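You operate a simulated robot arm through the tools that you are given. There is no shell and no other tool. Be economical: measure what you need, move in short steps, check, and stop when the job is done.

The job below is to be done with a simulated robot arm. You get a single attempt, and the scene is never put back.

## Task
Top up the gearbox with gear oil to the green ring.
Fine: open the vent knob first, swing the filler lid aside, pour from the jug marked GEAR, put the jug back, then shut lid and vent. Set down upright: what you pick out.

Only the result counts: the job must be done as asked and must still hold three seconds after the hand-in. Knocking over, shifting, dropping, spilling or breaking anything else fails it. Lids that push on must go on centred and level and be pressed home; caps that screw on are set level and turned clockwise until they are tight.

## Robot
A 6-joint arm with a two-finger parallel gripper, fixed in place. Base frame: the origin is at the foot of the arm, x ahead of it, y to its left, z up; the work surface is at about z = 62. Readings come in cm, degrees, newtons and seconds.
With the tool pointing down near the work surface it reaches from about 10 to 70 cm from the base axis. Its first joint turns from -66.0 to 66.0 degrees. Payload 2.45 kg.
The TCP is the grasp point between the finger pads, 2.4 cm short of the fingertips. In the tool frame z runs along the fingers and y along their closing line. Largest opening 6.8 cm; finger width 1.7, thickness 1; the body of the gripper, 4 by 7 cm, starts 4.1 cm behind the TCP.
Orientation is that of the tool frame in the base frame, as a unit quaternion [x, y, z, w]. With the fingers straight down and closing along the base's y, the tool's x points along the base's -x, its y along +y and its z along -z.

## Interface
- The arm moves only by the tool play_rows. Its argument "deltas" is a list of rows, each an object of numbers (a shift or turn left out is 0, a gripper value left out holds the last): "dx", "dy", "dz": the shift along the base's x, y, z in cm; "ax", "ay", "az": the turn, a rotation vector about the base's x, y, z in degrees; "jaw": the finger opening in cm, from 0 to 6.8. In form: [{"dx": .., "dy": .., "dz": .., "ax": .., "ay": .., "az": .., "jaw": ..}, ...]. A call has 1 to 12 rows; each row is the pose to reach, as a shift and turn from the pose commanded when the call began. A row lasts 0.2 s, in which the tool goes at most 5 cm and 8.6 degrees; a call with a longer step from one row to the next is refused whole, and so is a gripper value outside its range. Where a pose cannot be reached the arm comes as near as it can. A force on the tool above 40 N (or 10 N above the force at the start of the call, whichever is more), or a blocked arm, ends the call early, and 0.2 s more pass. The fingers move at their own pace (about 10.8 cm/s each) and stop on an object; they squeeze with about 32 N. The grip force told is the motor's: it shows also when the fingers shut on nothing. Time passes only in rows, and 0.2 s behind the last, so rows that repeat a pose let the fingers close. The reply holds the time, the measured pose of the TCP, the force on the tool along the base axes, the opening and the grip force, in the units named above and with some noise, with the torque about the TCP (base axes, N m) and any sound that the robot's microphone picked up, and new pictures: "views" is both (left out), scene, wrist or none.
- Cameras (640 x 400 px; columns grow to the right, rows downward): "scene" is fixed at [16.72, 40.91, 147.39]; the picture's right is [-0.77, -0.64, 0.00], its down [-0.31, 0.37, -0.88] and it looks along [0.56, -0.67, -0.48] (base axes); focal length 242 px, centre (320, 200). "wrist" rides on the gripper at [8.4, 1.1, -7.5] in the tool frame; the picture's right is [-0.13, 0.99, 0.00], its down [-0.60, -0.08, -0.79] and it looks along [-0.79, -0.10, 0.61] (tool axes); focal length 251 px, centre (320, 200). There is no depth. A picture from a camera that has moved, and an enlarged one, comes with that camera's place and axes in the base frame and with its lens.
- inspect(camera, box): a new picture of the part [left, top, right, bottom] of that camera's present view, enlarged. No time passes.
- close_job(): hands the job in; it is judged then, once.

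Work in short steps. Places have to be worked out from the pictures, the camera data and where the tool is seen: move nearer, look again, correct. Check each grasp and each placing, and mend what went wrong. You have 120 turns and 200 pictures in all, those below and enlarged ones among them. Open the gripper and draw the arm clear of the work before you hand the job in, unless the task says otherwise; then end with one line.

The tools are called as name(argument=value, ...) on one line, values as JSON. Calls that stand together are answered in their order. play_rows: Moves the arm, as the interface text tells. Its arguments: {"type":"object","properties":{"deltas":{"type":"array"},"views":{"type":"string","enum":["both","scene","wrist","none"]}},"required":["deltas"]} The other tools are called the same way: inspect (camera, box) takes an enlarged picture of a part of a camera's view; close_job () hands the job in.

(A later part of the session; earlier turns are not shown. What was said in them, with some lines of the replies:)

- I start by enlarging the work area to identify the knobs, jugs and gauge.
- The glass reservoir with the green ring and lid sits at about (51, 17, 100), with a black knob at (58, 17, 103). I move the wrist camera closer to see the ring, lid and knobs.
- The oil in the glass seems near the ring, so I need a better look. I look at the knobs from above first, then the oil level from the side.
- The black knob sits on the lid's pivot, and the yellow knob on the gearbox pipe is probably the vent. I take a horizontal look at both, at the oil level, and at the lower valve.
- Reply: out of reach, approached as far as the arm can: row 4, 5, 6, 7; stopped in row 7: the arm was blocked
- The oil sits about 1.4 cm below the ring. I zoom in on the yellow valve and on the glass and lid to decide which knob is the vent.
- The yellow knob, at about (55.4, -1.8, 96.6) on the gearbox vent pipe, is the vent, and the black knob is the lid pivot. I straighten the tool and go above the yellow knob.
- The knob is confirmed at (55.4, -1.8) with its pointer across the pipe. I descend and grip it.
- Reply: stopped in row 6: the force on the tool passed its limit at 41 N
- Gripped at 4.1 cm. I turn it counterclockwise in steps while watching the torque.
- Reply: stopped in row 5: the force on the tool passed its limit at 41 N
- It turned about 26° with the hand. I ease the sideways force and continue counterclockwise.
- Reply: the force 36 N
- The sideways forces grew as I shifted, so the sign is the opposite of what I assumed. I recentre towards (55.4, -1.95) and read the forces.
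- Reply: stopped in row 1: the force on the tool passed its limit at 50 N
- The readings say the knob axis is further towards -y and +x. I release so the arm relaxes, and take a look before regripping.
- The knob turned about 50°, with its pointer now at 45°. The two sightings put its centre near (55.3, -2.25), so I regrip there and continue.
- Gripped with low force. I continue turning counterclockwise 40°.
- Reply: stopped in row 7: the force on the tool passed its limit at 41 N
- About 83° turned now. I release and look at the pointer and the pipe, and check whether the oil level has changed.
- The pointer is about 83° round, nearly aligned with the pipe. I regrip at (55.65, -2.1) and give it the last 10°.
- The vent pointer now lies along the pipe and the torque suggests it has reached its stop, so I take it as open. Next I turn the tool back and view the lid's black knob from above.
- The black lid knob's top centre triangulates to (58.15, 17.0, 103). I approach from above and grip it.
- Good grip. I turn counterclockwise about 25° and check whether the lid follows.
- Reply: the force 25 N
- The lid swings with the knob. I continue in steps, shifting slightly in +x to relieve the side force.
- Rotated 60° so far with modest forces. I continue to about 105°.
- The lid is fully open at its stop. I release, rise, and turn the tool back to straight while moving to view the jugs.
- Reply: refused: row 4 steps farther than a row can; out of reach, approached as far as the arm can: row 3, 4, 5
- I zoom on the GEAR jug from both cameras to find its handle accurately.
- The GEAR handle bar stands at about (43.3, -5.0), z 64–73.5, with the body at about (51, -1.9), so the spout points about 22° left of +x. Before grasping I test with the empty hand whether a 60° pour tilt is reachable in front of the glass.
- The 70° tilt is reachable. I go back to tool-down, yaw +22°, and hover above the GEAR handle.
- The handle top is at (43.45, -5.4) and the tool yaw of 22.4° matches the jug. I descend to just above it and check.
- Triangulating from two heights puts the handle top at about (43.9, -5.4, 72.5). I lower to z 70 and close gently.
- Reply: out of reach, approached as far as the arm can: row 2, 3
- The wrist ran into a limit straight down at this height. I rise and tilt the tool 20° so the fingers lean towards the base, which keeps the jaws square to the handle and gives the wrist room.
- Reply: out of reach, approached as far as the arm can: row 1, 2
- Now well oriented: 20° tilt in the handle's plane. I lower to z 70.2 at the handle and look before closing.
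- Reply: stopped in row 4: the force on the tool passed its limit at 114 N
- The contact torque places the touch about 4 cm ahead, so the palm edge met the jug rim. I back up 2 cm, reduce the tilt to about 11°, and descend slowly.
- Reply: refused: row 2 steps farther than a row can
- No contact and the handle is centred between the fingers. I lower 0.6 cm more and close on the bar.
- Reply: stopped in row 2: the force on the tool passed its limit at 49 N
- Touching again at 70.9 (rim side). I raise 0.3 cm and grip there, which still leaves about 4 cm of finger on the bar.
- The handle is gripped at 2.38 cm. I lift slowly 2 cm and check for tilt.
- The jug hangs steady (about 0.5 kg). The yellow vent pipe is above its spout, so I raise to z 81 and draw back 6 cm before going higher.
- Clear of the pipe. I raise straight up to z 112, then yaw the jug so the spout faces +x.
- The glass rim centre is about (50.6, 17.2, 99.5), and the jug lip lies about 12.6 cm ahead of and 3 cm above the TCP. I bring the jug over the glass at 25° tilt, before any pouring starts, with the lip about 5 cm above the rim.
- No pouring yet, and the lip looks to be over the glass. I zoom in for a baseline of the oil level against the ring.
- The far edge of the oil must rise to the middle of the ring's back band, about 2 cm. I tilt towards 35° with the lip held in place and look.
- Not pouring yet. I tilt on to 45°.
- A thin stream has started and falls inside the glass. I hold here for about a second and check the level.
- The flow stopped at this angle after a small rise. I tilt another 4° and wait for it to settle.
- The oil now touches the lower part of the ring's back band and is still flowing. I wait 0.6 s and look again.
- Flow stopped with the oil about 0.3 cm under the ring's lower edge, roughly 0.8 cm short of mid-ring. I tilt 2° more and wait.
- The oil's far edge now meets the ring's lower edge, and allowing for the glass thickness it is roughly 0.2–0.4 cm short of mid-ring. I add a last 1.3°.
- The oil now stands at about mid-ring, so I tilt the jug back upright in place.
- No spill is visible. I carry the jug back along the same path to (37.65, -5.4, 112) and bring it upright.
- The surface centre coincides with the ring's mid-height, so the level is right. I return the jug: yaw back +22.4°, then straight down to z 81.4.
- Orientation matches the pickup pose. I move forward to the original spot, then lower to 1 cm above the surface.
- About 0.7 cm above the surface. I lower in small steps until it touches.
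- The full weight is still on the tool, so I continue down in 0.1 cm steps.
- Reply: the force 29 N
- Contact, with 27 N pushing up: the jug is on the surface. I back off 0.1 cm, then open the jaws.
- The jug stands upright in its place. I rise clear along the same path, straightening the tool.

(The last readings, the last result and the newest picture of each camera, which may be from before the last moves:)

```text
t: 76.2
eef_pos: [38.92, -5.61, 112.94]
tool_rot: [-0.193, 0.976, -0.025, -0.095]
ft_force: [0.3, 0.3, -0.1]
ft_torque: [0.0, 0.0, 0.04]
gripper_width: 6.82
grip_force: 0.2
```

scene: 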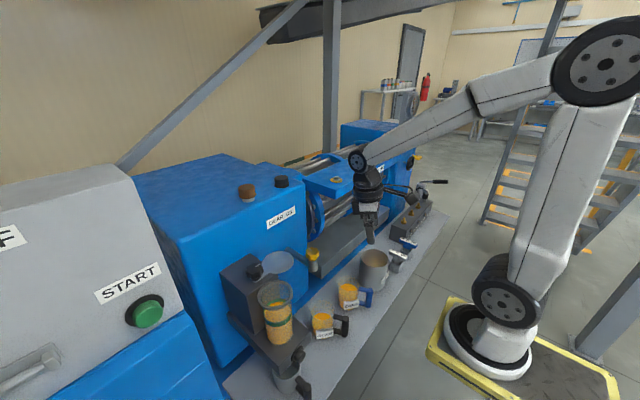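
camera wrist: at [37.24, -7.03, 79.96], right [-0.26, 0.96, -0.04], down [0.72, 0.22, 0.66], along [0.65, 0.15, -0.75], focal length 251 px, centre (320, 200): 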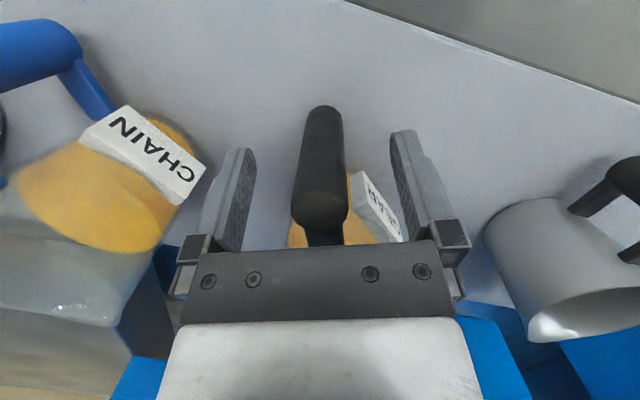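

Next comes the lid. I straighten the tool and move above the lid knob.

play_rows(deltas=[{"dx": 1, "dy": 1, "dz": 2, "ax": 2.1, "ay": -5}, {"dx": 4, "dy": 4, "dz": 4, "ax": 4.2, "ay": -10.2}, {"dx": 7, "dy": 7, "dz": 5, "ax": 4.2, "ay": -10.2}, {"dx": 10, "dy": 10.5, "dz": 5, "ax": 4.2, "ay": -10.2}, {"dx": 13, "dy": 14, "dz": 5, "ax": 4.2, "ay": -10.2}, {"dx": 15.5, "dy": 17.5, "dz": 5, "ax": 4.2, "ay": -10.2}, {"dx": 17.5, "dy": 20.5, "dz": 5, "ax": 4.2, "ay": -10.2}, {"dx": 19.5, "dy": 22.6, "dz": 5, "ax": 4.2, "ay": -10.2}, {"dx": 19.5, "dy": 22.6, "dz": 5, "ax": 4.2, "ay": -10.2}], views="none")

play_rows(deltas=[{"az": 8}, {"az": 16}, {"az": 24}, {"az": 32}, {"az": 40}, {"az": 48}, {"az": 56}, {"az": 64}, {"az": 72}, {"az": 80}, {"az": 80}], views="wrist")

```text
t: 78.2
eef_pos: [58.39, 16.79, 118.08]
tool_rot: [-0.194, 0.981, -0.006, -0.001]
ft_force: [0.0, -0.2, 0.6]
ft_torque: [-0.02, 0.0, 0.01]
gripper_width: 6.8
grip_force: 0.0
```

```text
t: 80.6
eef_pos: [58.21, 17.07, 118.13]
tool_rot: [0.779, -0.626, 0.005, -0.004]
ft_force: [0.1, 0.2, -0.1]
ft_torque: [0.0, 0.0, 0.01]
gripper_width: 6.82
grip_force: 0.0
camera wrist: at [58.96, 8.6, 125.59], right [-1.0, -0.09, -0.01], down [-0.06, 0.61, 0.79], along [-0.06, 0.79, -0.61], focal length 251 px, centre (320, 200)
```

wrist: 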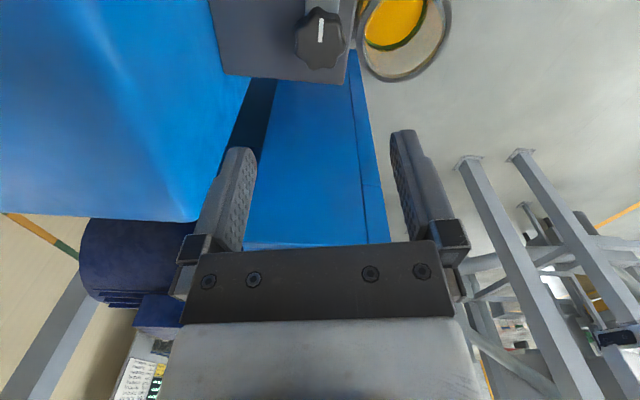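

The knob is right below. I descend and grip it again.

play_rows(deltas=[{"dx": 0.2, "dy": -0.1, "dz": -4.5}, {"dx": 0.2, "dy": -0.1, "dz": -9}, {"dx": 0.2, "dy": -0.1, "dz": -12.5}, {"dx": 0.2, "dy": -0.1, "dz": -14.4}, {"dx": 0.2, "dy": -0.1, "dz": -14.4, "jaw": 4.6}, {"dx": 0.2, "dy": -0.1, "dz": -14.4, "jaw": 3.7}, {"dx": 0.2, "dy": -0.1, "dz": -14.4, "jaw": 3.5}], views="none")

play_rows(deltas=[{"az": -5}, {"az": -10}, {"az": -15}, {"az": -20}, {"az": -25}, {"az": -30}, {"az": -35}, {"az": -40}], views="none")

```text
t: 82.2
eef_pos: [58.52, 16.85, 103.44]
tool_rot: [0.779, -0.627, 0.006, -0.005]
ft_force: [11.8, 2.4, -4.5]
ft_torque: [0.02, 0.08, -0.05]
gripper_width: 4.46
grip_force: 6.2
```

```text
t: 84.0
eef_pos: [58.43, 16.97, 103.64]
tool_rot: [-0.516, 0.857, -0.006, 0.001]
ft_force: [-9.2, -3.6, 5.2]
ft_torque: [0.8, -0.1, 0.05]
gripper_width: 4.11
grip_force: 44.6
```

Turning smoothly, now at yaw 62°. I continue clockwise towards closed.

play_rows(deltas=[{"az": -5}, {"az": -10}, {"az": -15}, {"az": -20}, {"az": -25}, {"az": -30}, {"az": -35}, {"az": -40}, {"az": -45}, {"az": -50}], views="both")

```text
t: 86.2
eef_pos: [58.4, 16.87, 103.57]
tool_rot: [-0.107, 0.994, -0.006, -0.002]
ft_force: [-20.9, 13.7, -1.0]
ft_torque: [0.4, 0.61, 0.06]
gripper_width: 4.1
grip_force: 45.2
camera wrist: at [49.99, 16.38, 111.14], right [-0.08, 1.0, -0.01], down [0.61, 0.06, 0.79], along [0.79, 0.06, -0.61], focal length 251 px, centre (320, 200)
```

scene: 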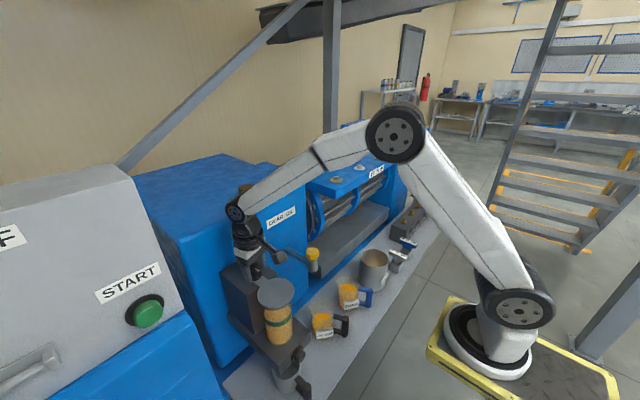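
wrist: 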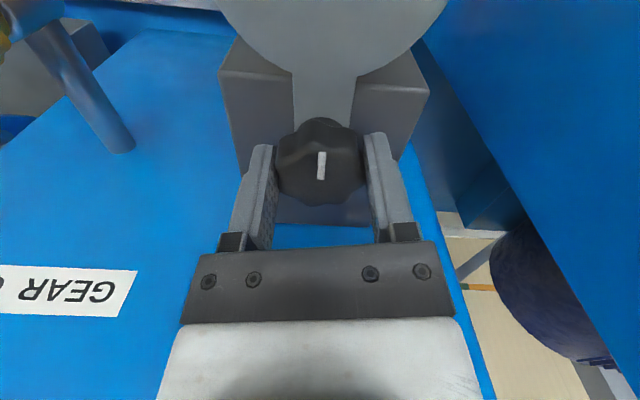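

play_rows(deltas=[{"az": -4}, {"az": -8}, {"az": -12}, {"az": -12}], views="wrist")

inspect(camera="scene", box=[230, 240, 320, 350])

```text
t: 87.2
eef_pos: [58.59, 16.86, 103.73]
tool_rot: [-0.002, 1.0, -0.004, 0.0]
ft_force: [-5.5, 21.4, -7.3]
ft_torque: [0.53, -0.57, 0.54]
gripper_width: 4.14
grip_force: 44.9
camera wrist: at [50.21, 18.16, 111.11], right [0.12, 0.99, -0.01], down [0.6, -0.07, 0.79], along [0.79, -0.11, -0.61], focal length 251 px, centre (320, 200)
```

wrist: 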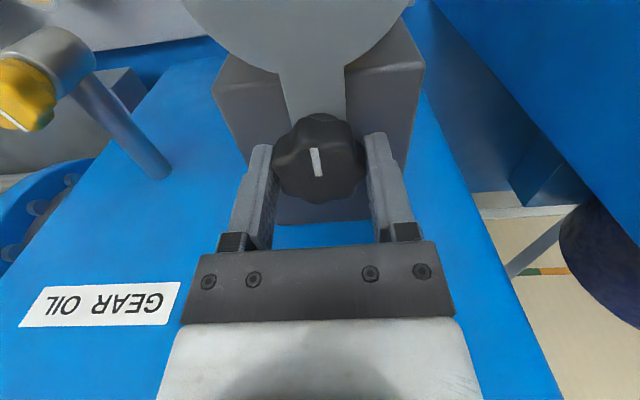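

```text
3.64 times, centred on (275, 295) of scene
camera zoom: at [16.72, 40.99, 147.37], right [-0.77, -0.64, 0.0], down [-0.31, 0.36, -0.88], along [0.56, -0.67, -0.48], focal length 880 px, centre (484, -146)
```

zoom: 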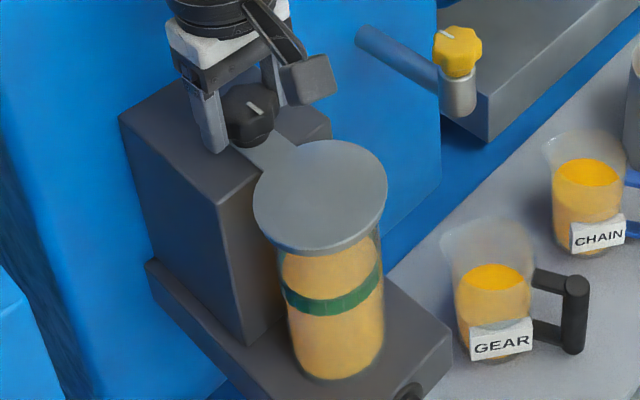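

The lid is back over the glass and the torque shows its stop. I release, rise, and check that it sits centred.

play_rows(deltas=[{"jaw": 6.8}, {"jaw": 6.8}, {"dz": 4}, {"dz": 8}, {"dx": -4, "dz": 11}, {"dx": -8, "dz": 12.5}, {"dx": -12, "dz": 12.5}, {"dx": -12, "dz": 12.5}], views="none")

inspect(camera="wrist", box=[240, 60, 400, 220])

inspect(camera="scene", box=[230, 240, 320, 350])

```text
t: 89.0
eef_pos: [46.28, 16.94, 116.5]
tool_rot: [-0.003, 1.0, -0.006, -0.002]
ft_force: [0.0, -1.4, -0.5]
ft_torque: [0.01, 0.0, 0.03]
gripper_width: 6.8
grip_force: 0.1
```

```text
2.50 times, centred on (320, 140) of wrist
camera zoom: at [37.94, 18.05, 124.01], right [0.12, 0.99, -0.01], down [0.61, -0.07, 0.79], along [0.78, -0.11, -0.61], focal length 629 px, centre (320, 350)
```

zoom: 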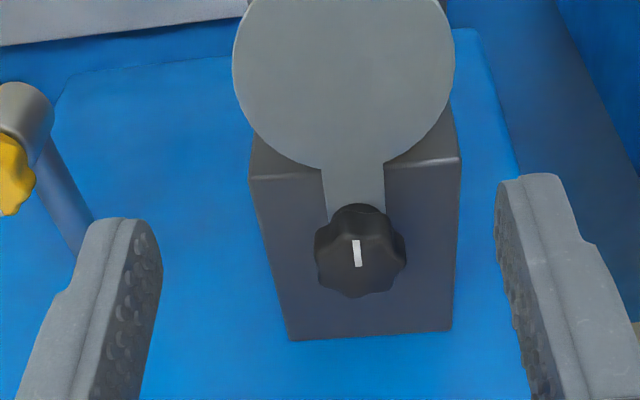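

```text
3.64 times, centred on (275, 295) of scene
camera zoom: at [16.72, 40.91, 147.39], right [-0.77, -0.64, 0.0], down [-0.31, 0.37, -0.88], along [0.56, -0.67, -0.48], focal length 880 px, centre (484, -146)
```

zoom: 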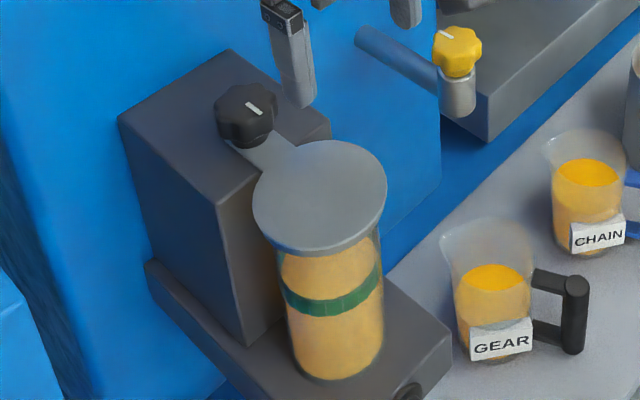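

The lid matches its original position. Now the vent: the grip positions put its axis at about (56.0, -2.2), so I go above it with yaw 90°.

play_rows(deltas=[{"dx": 0.5, "dy": -1.5, "az": 8}, {"dx": 1.5, "dy": -3.5, "az": 16}, {"dx": 2.5, "dy": -5.5, "az": 24}, {"dx": 3.5, "dy": -7.5, "az": 32}, {"dx": 4.5, "dy": -9.5, "az": 40}, {"dx": 5.5, "dy": -11.5, "az": 48}, {"dx": 6.5, "dy": -13.5, "az": 56}, {"dx": 7.5, "dy": -15.5, "az": 64}, {"dx": 8.5, "dy": -17, "dz": -3, "az": 72}, {"dx": 9.3, "dy": -18.3, "dz": -6, "az": 80}, {"dx": 9.7, "dy": -19.1, "dz": -9, "az": 88}, {"dx": 9.7, "dy": -19.1, "dz": -11, "az": 90}], views="wrist")

```text
t: 91.6
eef_pos: [56.26, -2.32, 105.13]
tool_rot: [0.709, -0.705, 0.005, -0.003]
ft_force: [-0.9, -0.6, -0.3]
ft_torque: [0.01, -0.01, 0.01]
gripper_width: 6.82
grip_force: 0.0
camera wrist: at [55.24, -10.63, 112.59], right [-0.99, 0.12, -0.01], down [0.06, 0.61, 0.79], along [0.1, 0.79, -0.61], focal length 251 px, centre (320, 200)
```

wrist: 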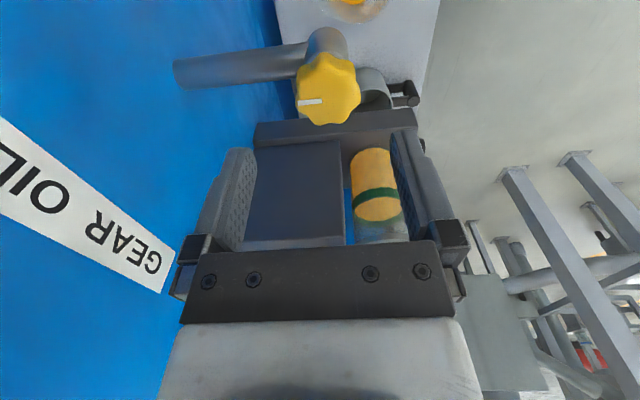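

play_rows(deltas=[{"dx": -0.3, "dz": -4}, {"dx": -0.3, "dz": -7.6}, {"dx": -0.3, "dz": -7.6, "jaw": 4.6}, {"dx": -0.3, "dz": -7.6, "jaw": 3.7}, {"dx": -0.3, "dz": -7.6, "jaw": 3.5}, {"dx": -0.3, "dz": -7.6, "jaw": 3.5}], views="none")

play_rows(deltas=[{"az": -5}, {"az": -10}, {"az": -15}, {"az": -20}, {"az": -25}, {"az": -30}], views="none")

```text
t: 93.0
eef_pos: [56.18, -2.21, 97.11]
tool_rot: [0.709, -0.705, 0.004, -0.002]
ft_force: [-12.6, -1.0, -3.1]
ft_torque: [-0.04, 0.02, 0.09]
gripper_width: 4.53
grip_force: 6.6
```

```text
t: 94.4
eef_pos: [55.99, -2.1, 97.54]
tool_rot: [-0.502, 0.865, -0.007, 0.002]
ft_force: [-8.4, 5.2, -4.3]
ft_torque: [0.02, 0.07, 0.06]
gripper_width: 4.4
grip_force: 5.3
```

The grip force is low (lobe peaks at 4.4 cm). I squeeze harder and look at the pointer.

play_rows(deltas=[{"jaw": 2}, {"jaw": 2}], views="wrist")

```text
t: 95.0
eef_pos: [55.83, -2.13, 97.62]
tool_rot: [-0.502, 0.865, -0.005, 0.001]
ft_force: [-15.3, 13.7, 5.0]
ft_torque: [0.68, 0.52, 0.0]
gripper_width: 4.16
grip_force: 45.3
camera wrist: at [50.83, -8.74, 105.03], right [-0.8, 0.6, -0.01], down [0.36, 0.49, 0.79], along [0.48, 0.63, -0.61], focal length 251 px, centre (320, 200)
```

wrist: 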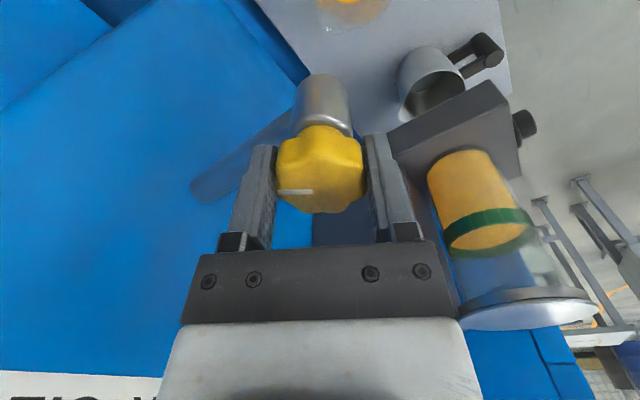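

The pointer followed, and the grip is firm at yaw 60°. I continue clockwise.

play_rows(deltas=[{"az": -5}, {"az": -10}, {"az": -15}, {"az": -20}, {"az": -25}, {"az": -30}], views="none")

play_rows(deltas=[{"az": -5}, {"az": -10}, {"az": -15}, {"az": -20}, {"az": -25}, {"az": -30}], views="wrist")

```text
t: 96.4
eef_pos: [56.03, -2.04, 97.6]
tool_rot: [-0.262, 0.965, -0.006, 0.0]
ft_force: [-0.7, 28.8, -9.5]
ft_torque: [0.08, 0.29, 0.09]
gripper_width: 4.17
grip_force: 44.5
```

```text
t: 97.8
eef_pos: [55.75, -2.06, 97.59]
tool_rot: [-0.004, 1.0, -0.006, -0.005]
ft_force: [-12.6, 29.7, 2.3]
ft_torque: [0.6, 0.26, 0.89]
gripper_width: 4.17
grip_force: 45.0
camera wrist: at [47.48, -0.85, 105.08], right [0.12, 0.99, -0.01], down [0.61, -0.06, 0.79], along [0.78, -0.1, -0.61], focal length 251 px, centre (320, 200)
```

wrist: 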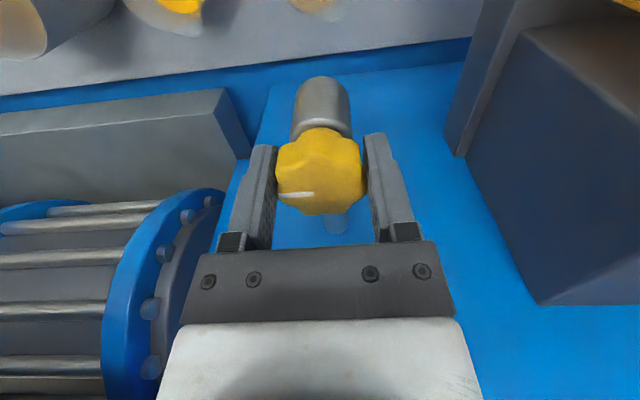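

The torque of 0.9 N·m shows the closed stop and the pointer is back where it started. I release and draw clear.

play_rows(deltas=[{"jaw": 6.8}, {"jaw": 6.8}, {"dz": 4}, {"dz": 8}, {"dz": 12}, {"dz": 16, "dx": -3}, {"dz": 20, "dx": -6}, {"dz": 24, "dx": -9}, {"dz": 28, "dx": -10}, {"dz": 28, "dx": -10}], views="both")

inspect(camera="scene", box=[220, 235, 380, 395])

inspect(camera="wrist", box=[200, 0, 500, 200])

```text
t: 100.0
eef_pos: [45.86, -2.61, 126.04]
tool_rot: [-0.002, 1.0, -0.006, -0.003]
ft_force: [1.0, 0.8, 0.1]
ft_torque: [-0.01, -0.02, -0.03]
gripper_width: 6.78
grip_force: 0.1
camera wrist: at [37.61, -1.38, 133.34], right [0.12, 0.99, -0.01], down [0.61, -0.07, 0.79], along [0.78, -0.11, -0.61], focal length 251 px, centre (320, 200)
```

scene: 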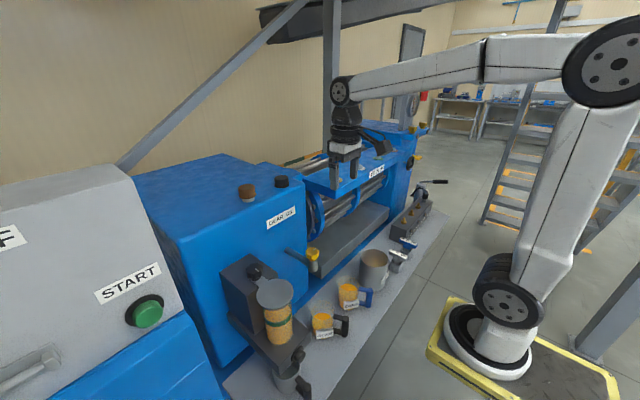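
wrist: 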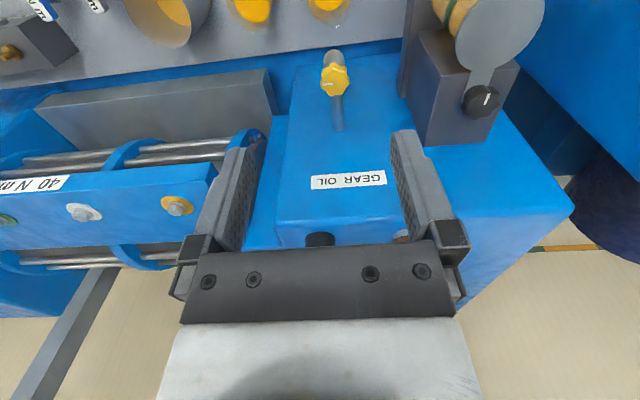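

```text
2.50 times, centred on (300, 315) of scene
camera zoom: at [16.72, 40.91, 147.39], right [-0.77, -0.64, 0.0], down [-0.31, 0.37, -0.88], along [0.56, -0.67, -0.48], focal length 605 px, centre (370, -88)
```

zoom: 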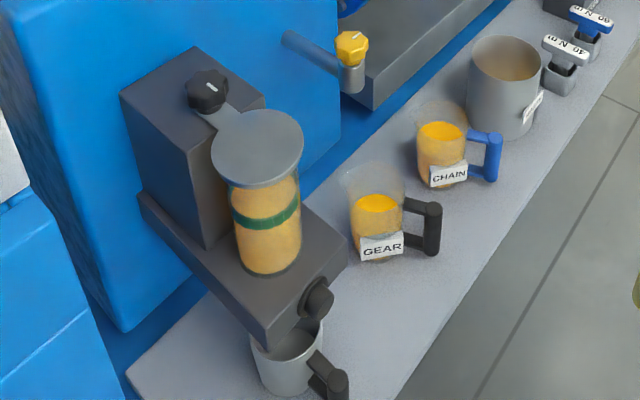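

```text
2.00 times, centred on (350, 100) of wrist
camera zoom: at [37.61, -1.38, 133.34], right [0.12, 0.99, -0.01], down [0.61, -0.07, 0.79], along [0.78, -0.11, -0.61], focal length 503 px, centre (260, 400)
```

zoom: 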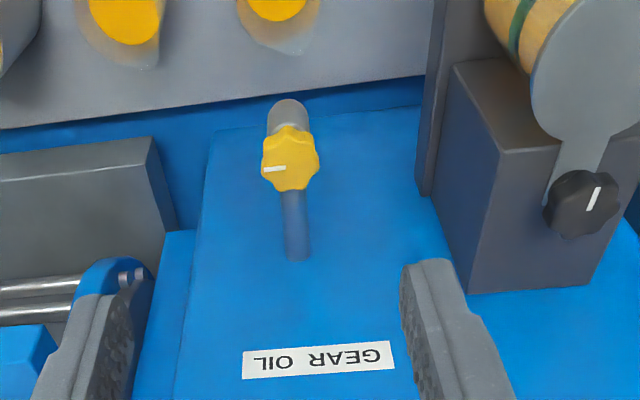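

All is back in place. As a last check I take the same level side view as before to confirm the oil height against the ring.

play_rows(deltas=[{"dx": -1, "dy": 3, "dz": -3}, {"dx": -2, "dy": 6, "dz": -7, "ay": -3}, {"dx": -3, "dy": 9, "dz": -11, "ay": -8}, {"dx": -3.5, "dy": 10.4, "dz": -15.5, "ay": -14}, {"dx": -3.5, "dy": 10.4, "dz": -20, "ay": -20}, {"dx": -3.5, "dy": 10.4, "dz": -24.5, "ay": -26}, {"dx": -3.5, "dy": 10.4, "dz": -28, "ay": -31}], views="none")

inspect(camera="wrist", box=[400, 0, 640, 300])

```text
refused: row 2 steps farther than a row can; nothing moved
```

```text
1.33 times, centred on (520, 150) of wrist
camera zoom: at [37.61, -1.38, 133.34], right [0.12, 0.99, -0.01], down [0.61, -0.07, 0.79], along [0.78, -0.11, -0.61], focal length 335 px, centre (53, 267)
```

zoom: 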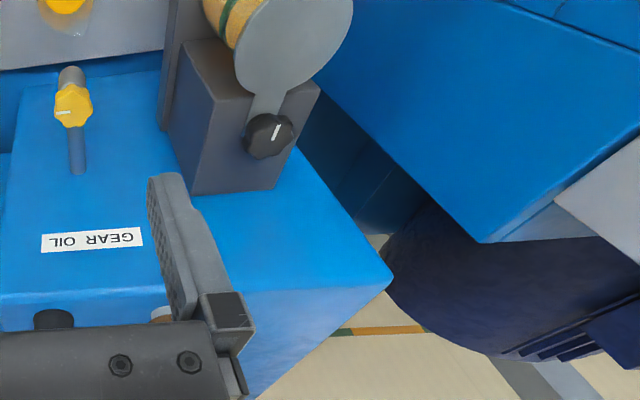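

The steps were too long, so I repeat with shorter ones.

play_rows(deltas=[{"dx": -1, "dy": 3, "dz": -2}, {"dx": -2, "dy": 6, "dz": -5, "ay": -2}, {"dx": -3, "dy": 8.5, "dz": -8.5, "ay": -6}, {"dx": -3.5, "dy": 10.4, "dz": -12, "ay": -11}, {"dx": -3.5, "dy": 10.4, "dz": -16, "ay": -16}, {"dx": -3.5, "dy": 10.4, "dz": -20, "ay": -21}, {"dx": -3.5, "dy": 10.4, "dz": -24, "ay": -26}, {"dx": -3.5, "dy": 10.4, "dz": -28, "ay": -31}], views="none")

inspect(camera="wrist", box=[400, 0, 640, 300])

```text
t: 102.0
eef_pos: [39.86, 5.81, 97.09]
tool_rot: [0.055, 0.98, -0.072, 0.176]
ft_force: [0.0, -0.3, 0.0]
ft_torque: [0.0, -0.01, -0.04]
gripper_width: 6.82
grip_force: 0.0
out of reach, approached as far as the arm can: row 8
stopped in row 8: the arm was blocked; the commanded pose is now the measured one
```

```text
1.33 times, centred on (520, 150) of wrist
camera zoom: at [29.73, 8.73, 100.92], right [0.25, 0.96, -0.08], down [0.29, 0.0, 0.96], along [0.92, -0.26, -0.28], focal length 335 px, centre (53, 267)
```

zoom: 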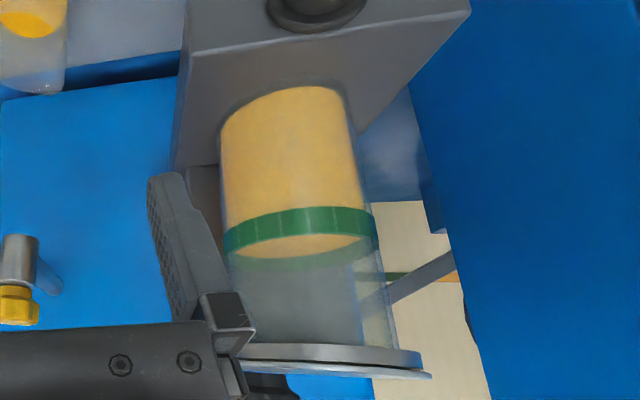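

The oil surface lies within the ring band, the lid is closed and nothing is spilled. I draw the arm up and clear.

play_rows(deltas=[{"dz": 3}, {"dz": 7.5, "ay": 4}, {"dz": 12, "ay": 9}, {"dz": 16.5, "ay": 14}, {"dz": 21, "ay": 18}, {"dz": 25, "ay": 20}, {"dz": 25, "ay": 20}], views="scene")

```text
t: 103.6
eef_pos: [39.79, 5.57, 122.11]
tool_rot: [0.042, 0.996, -0.082, 0.003]
ft_force: [0.5, -0.2, 0.6]
ft_torque: [0.03, 0.0, -0.03]
gripper_width: 6.8
grip_force: 0.1
```

scene: 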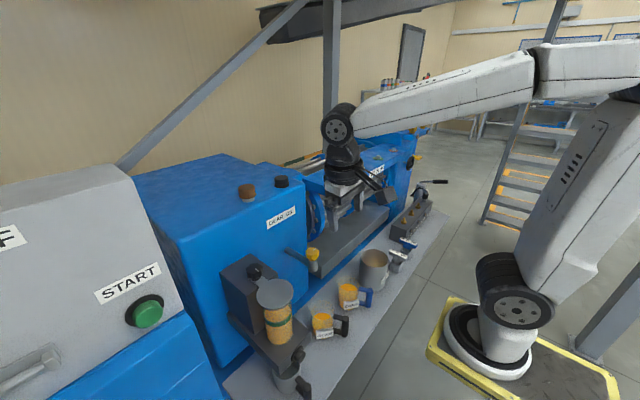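

The arm is clear with the gripper open, so I hand the job in.

close_job()

```text
The job is handed in.
```

I topped up the gearbox with oil from the GEAR jug to the green ring; the jug is back upright in its place, the lid and vent are shut, and I saw no spills.
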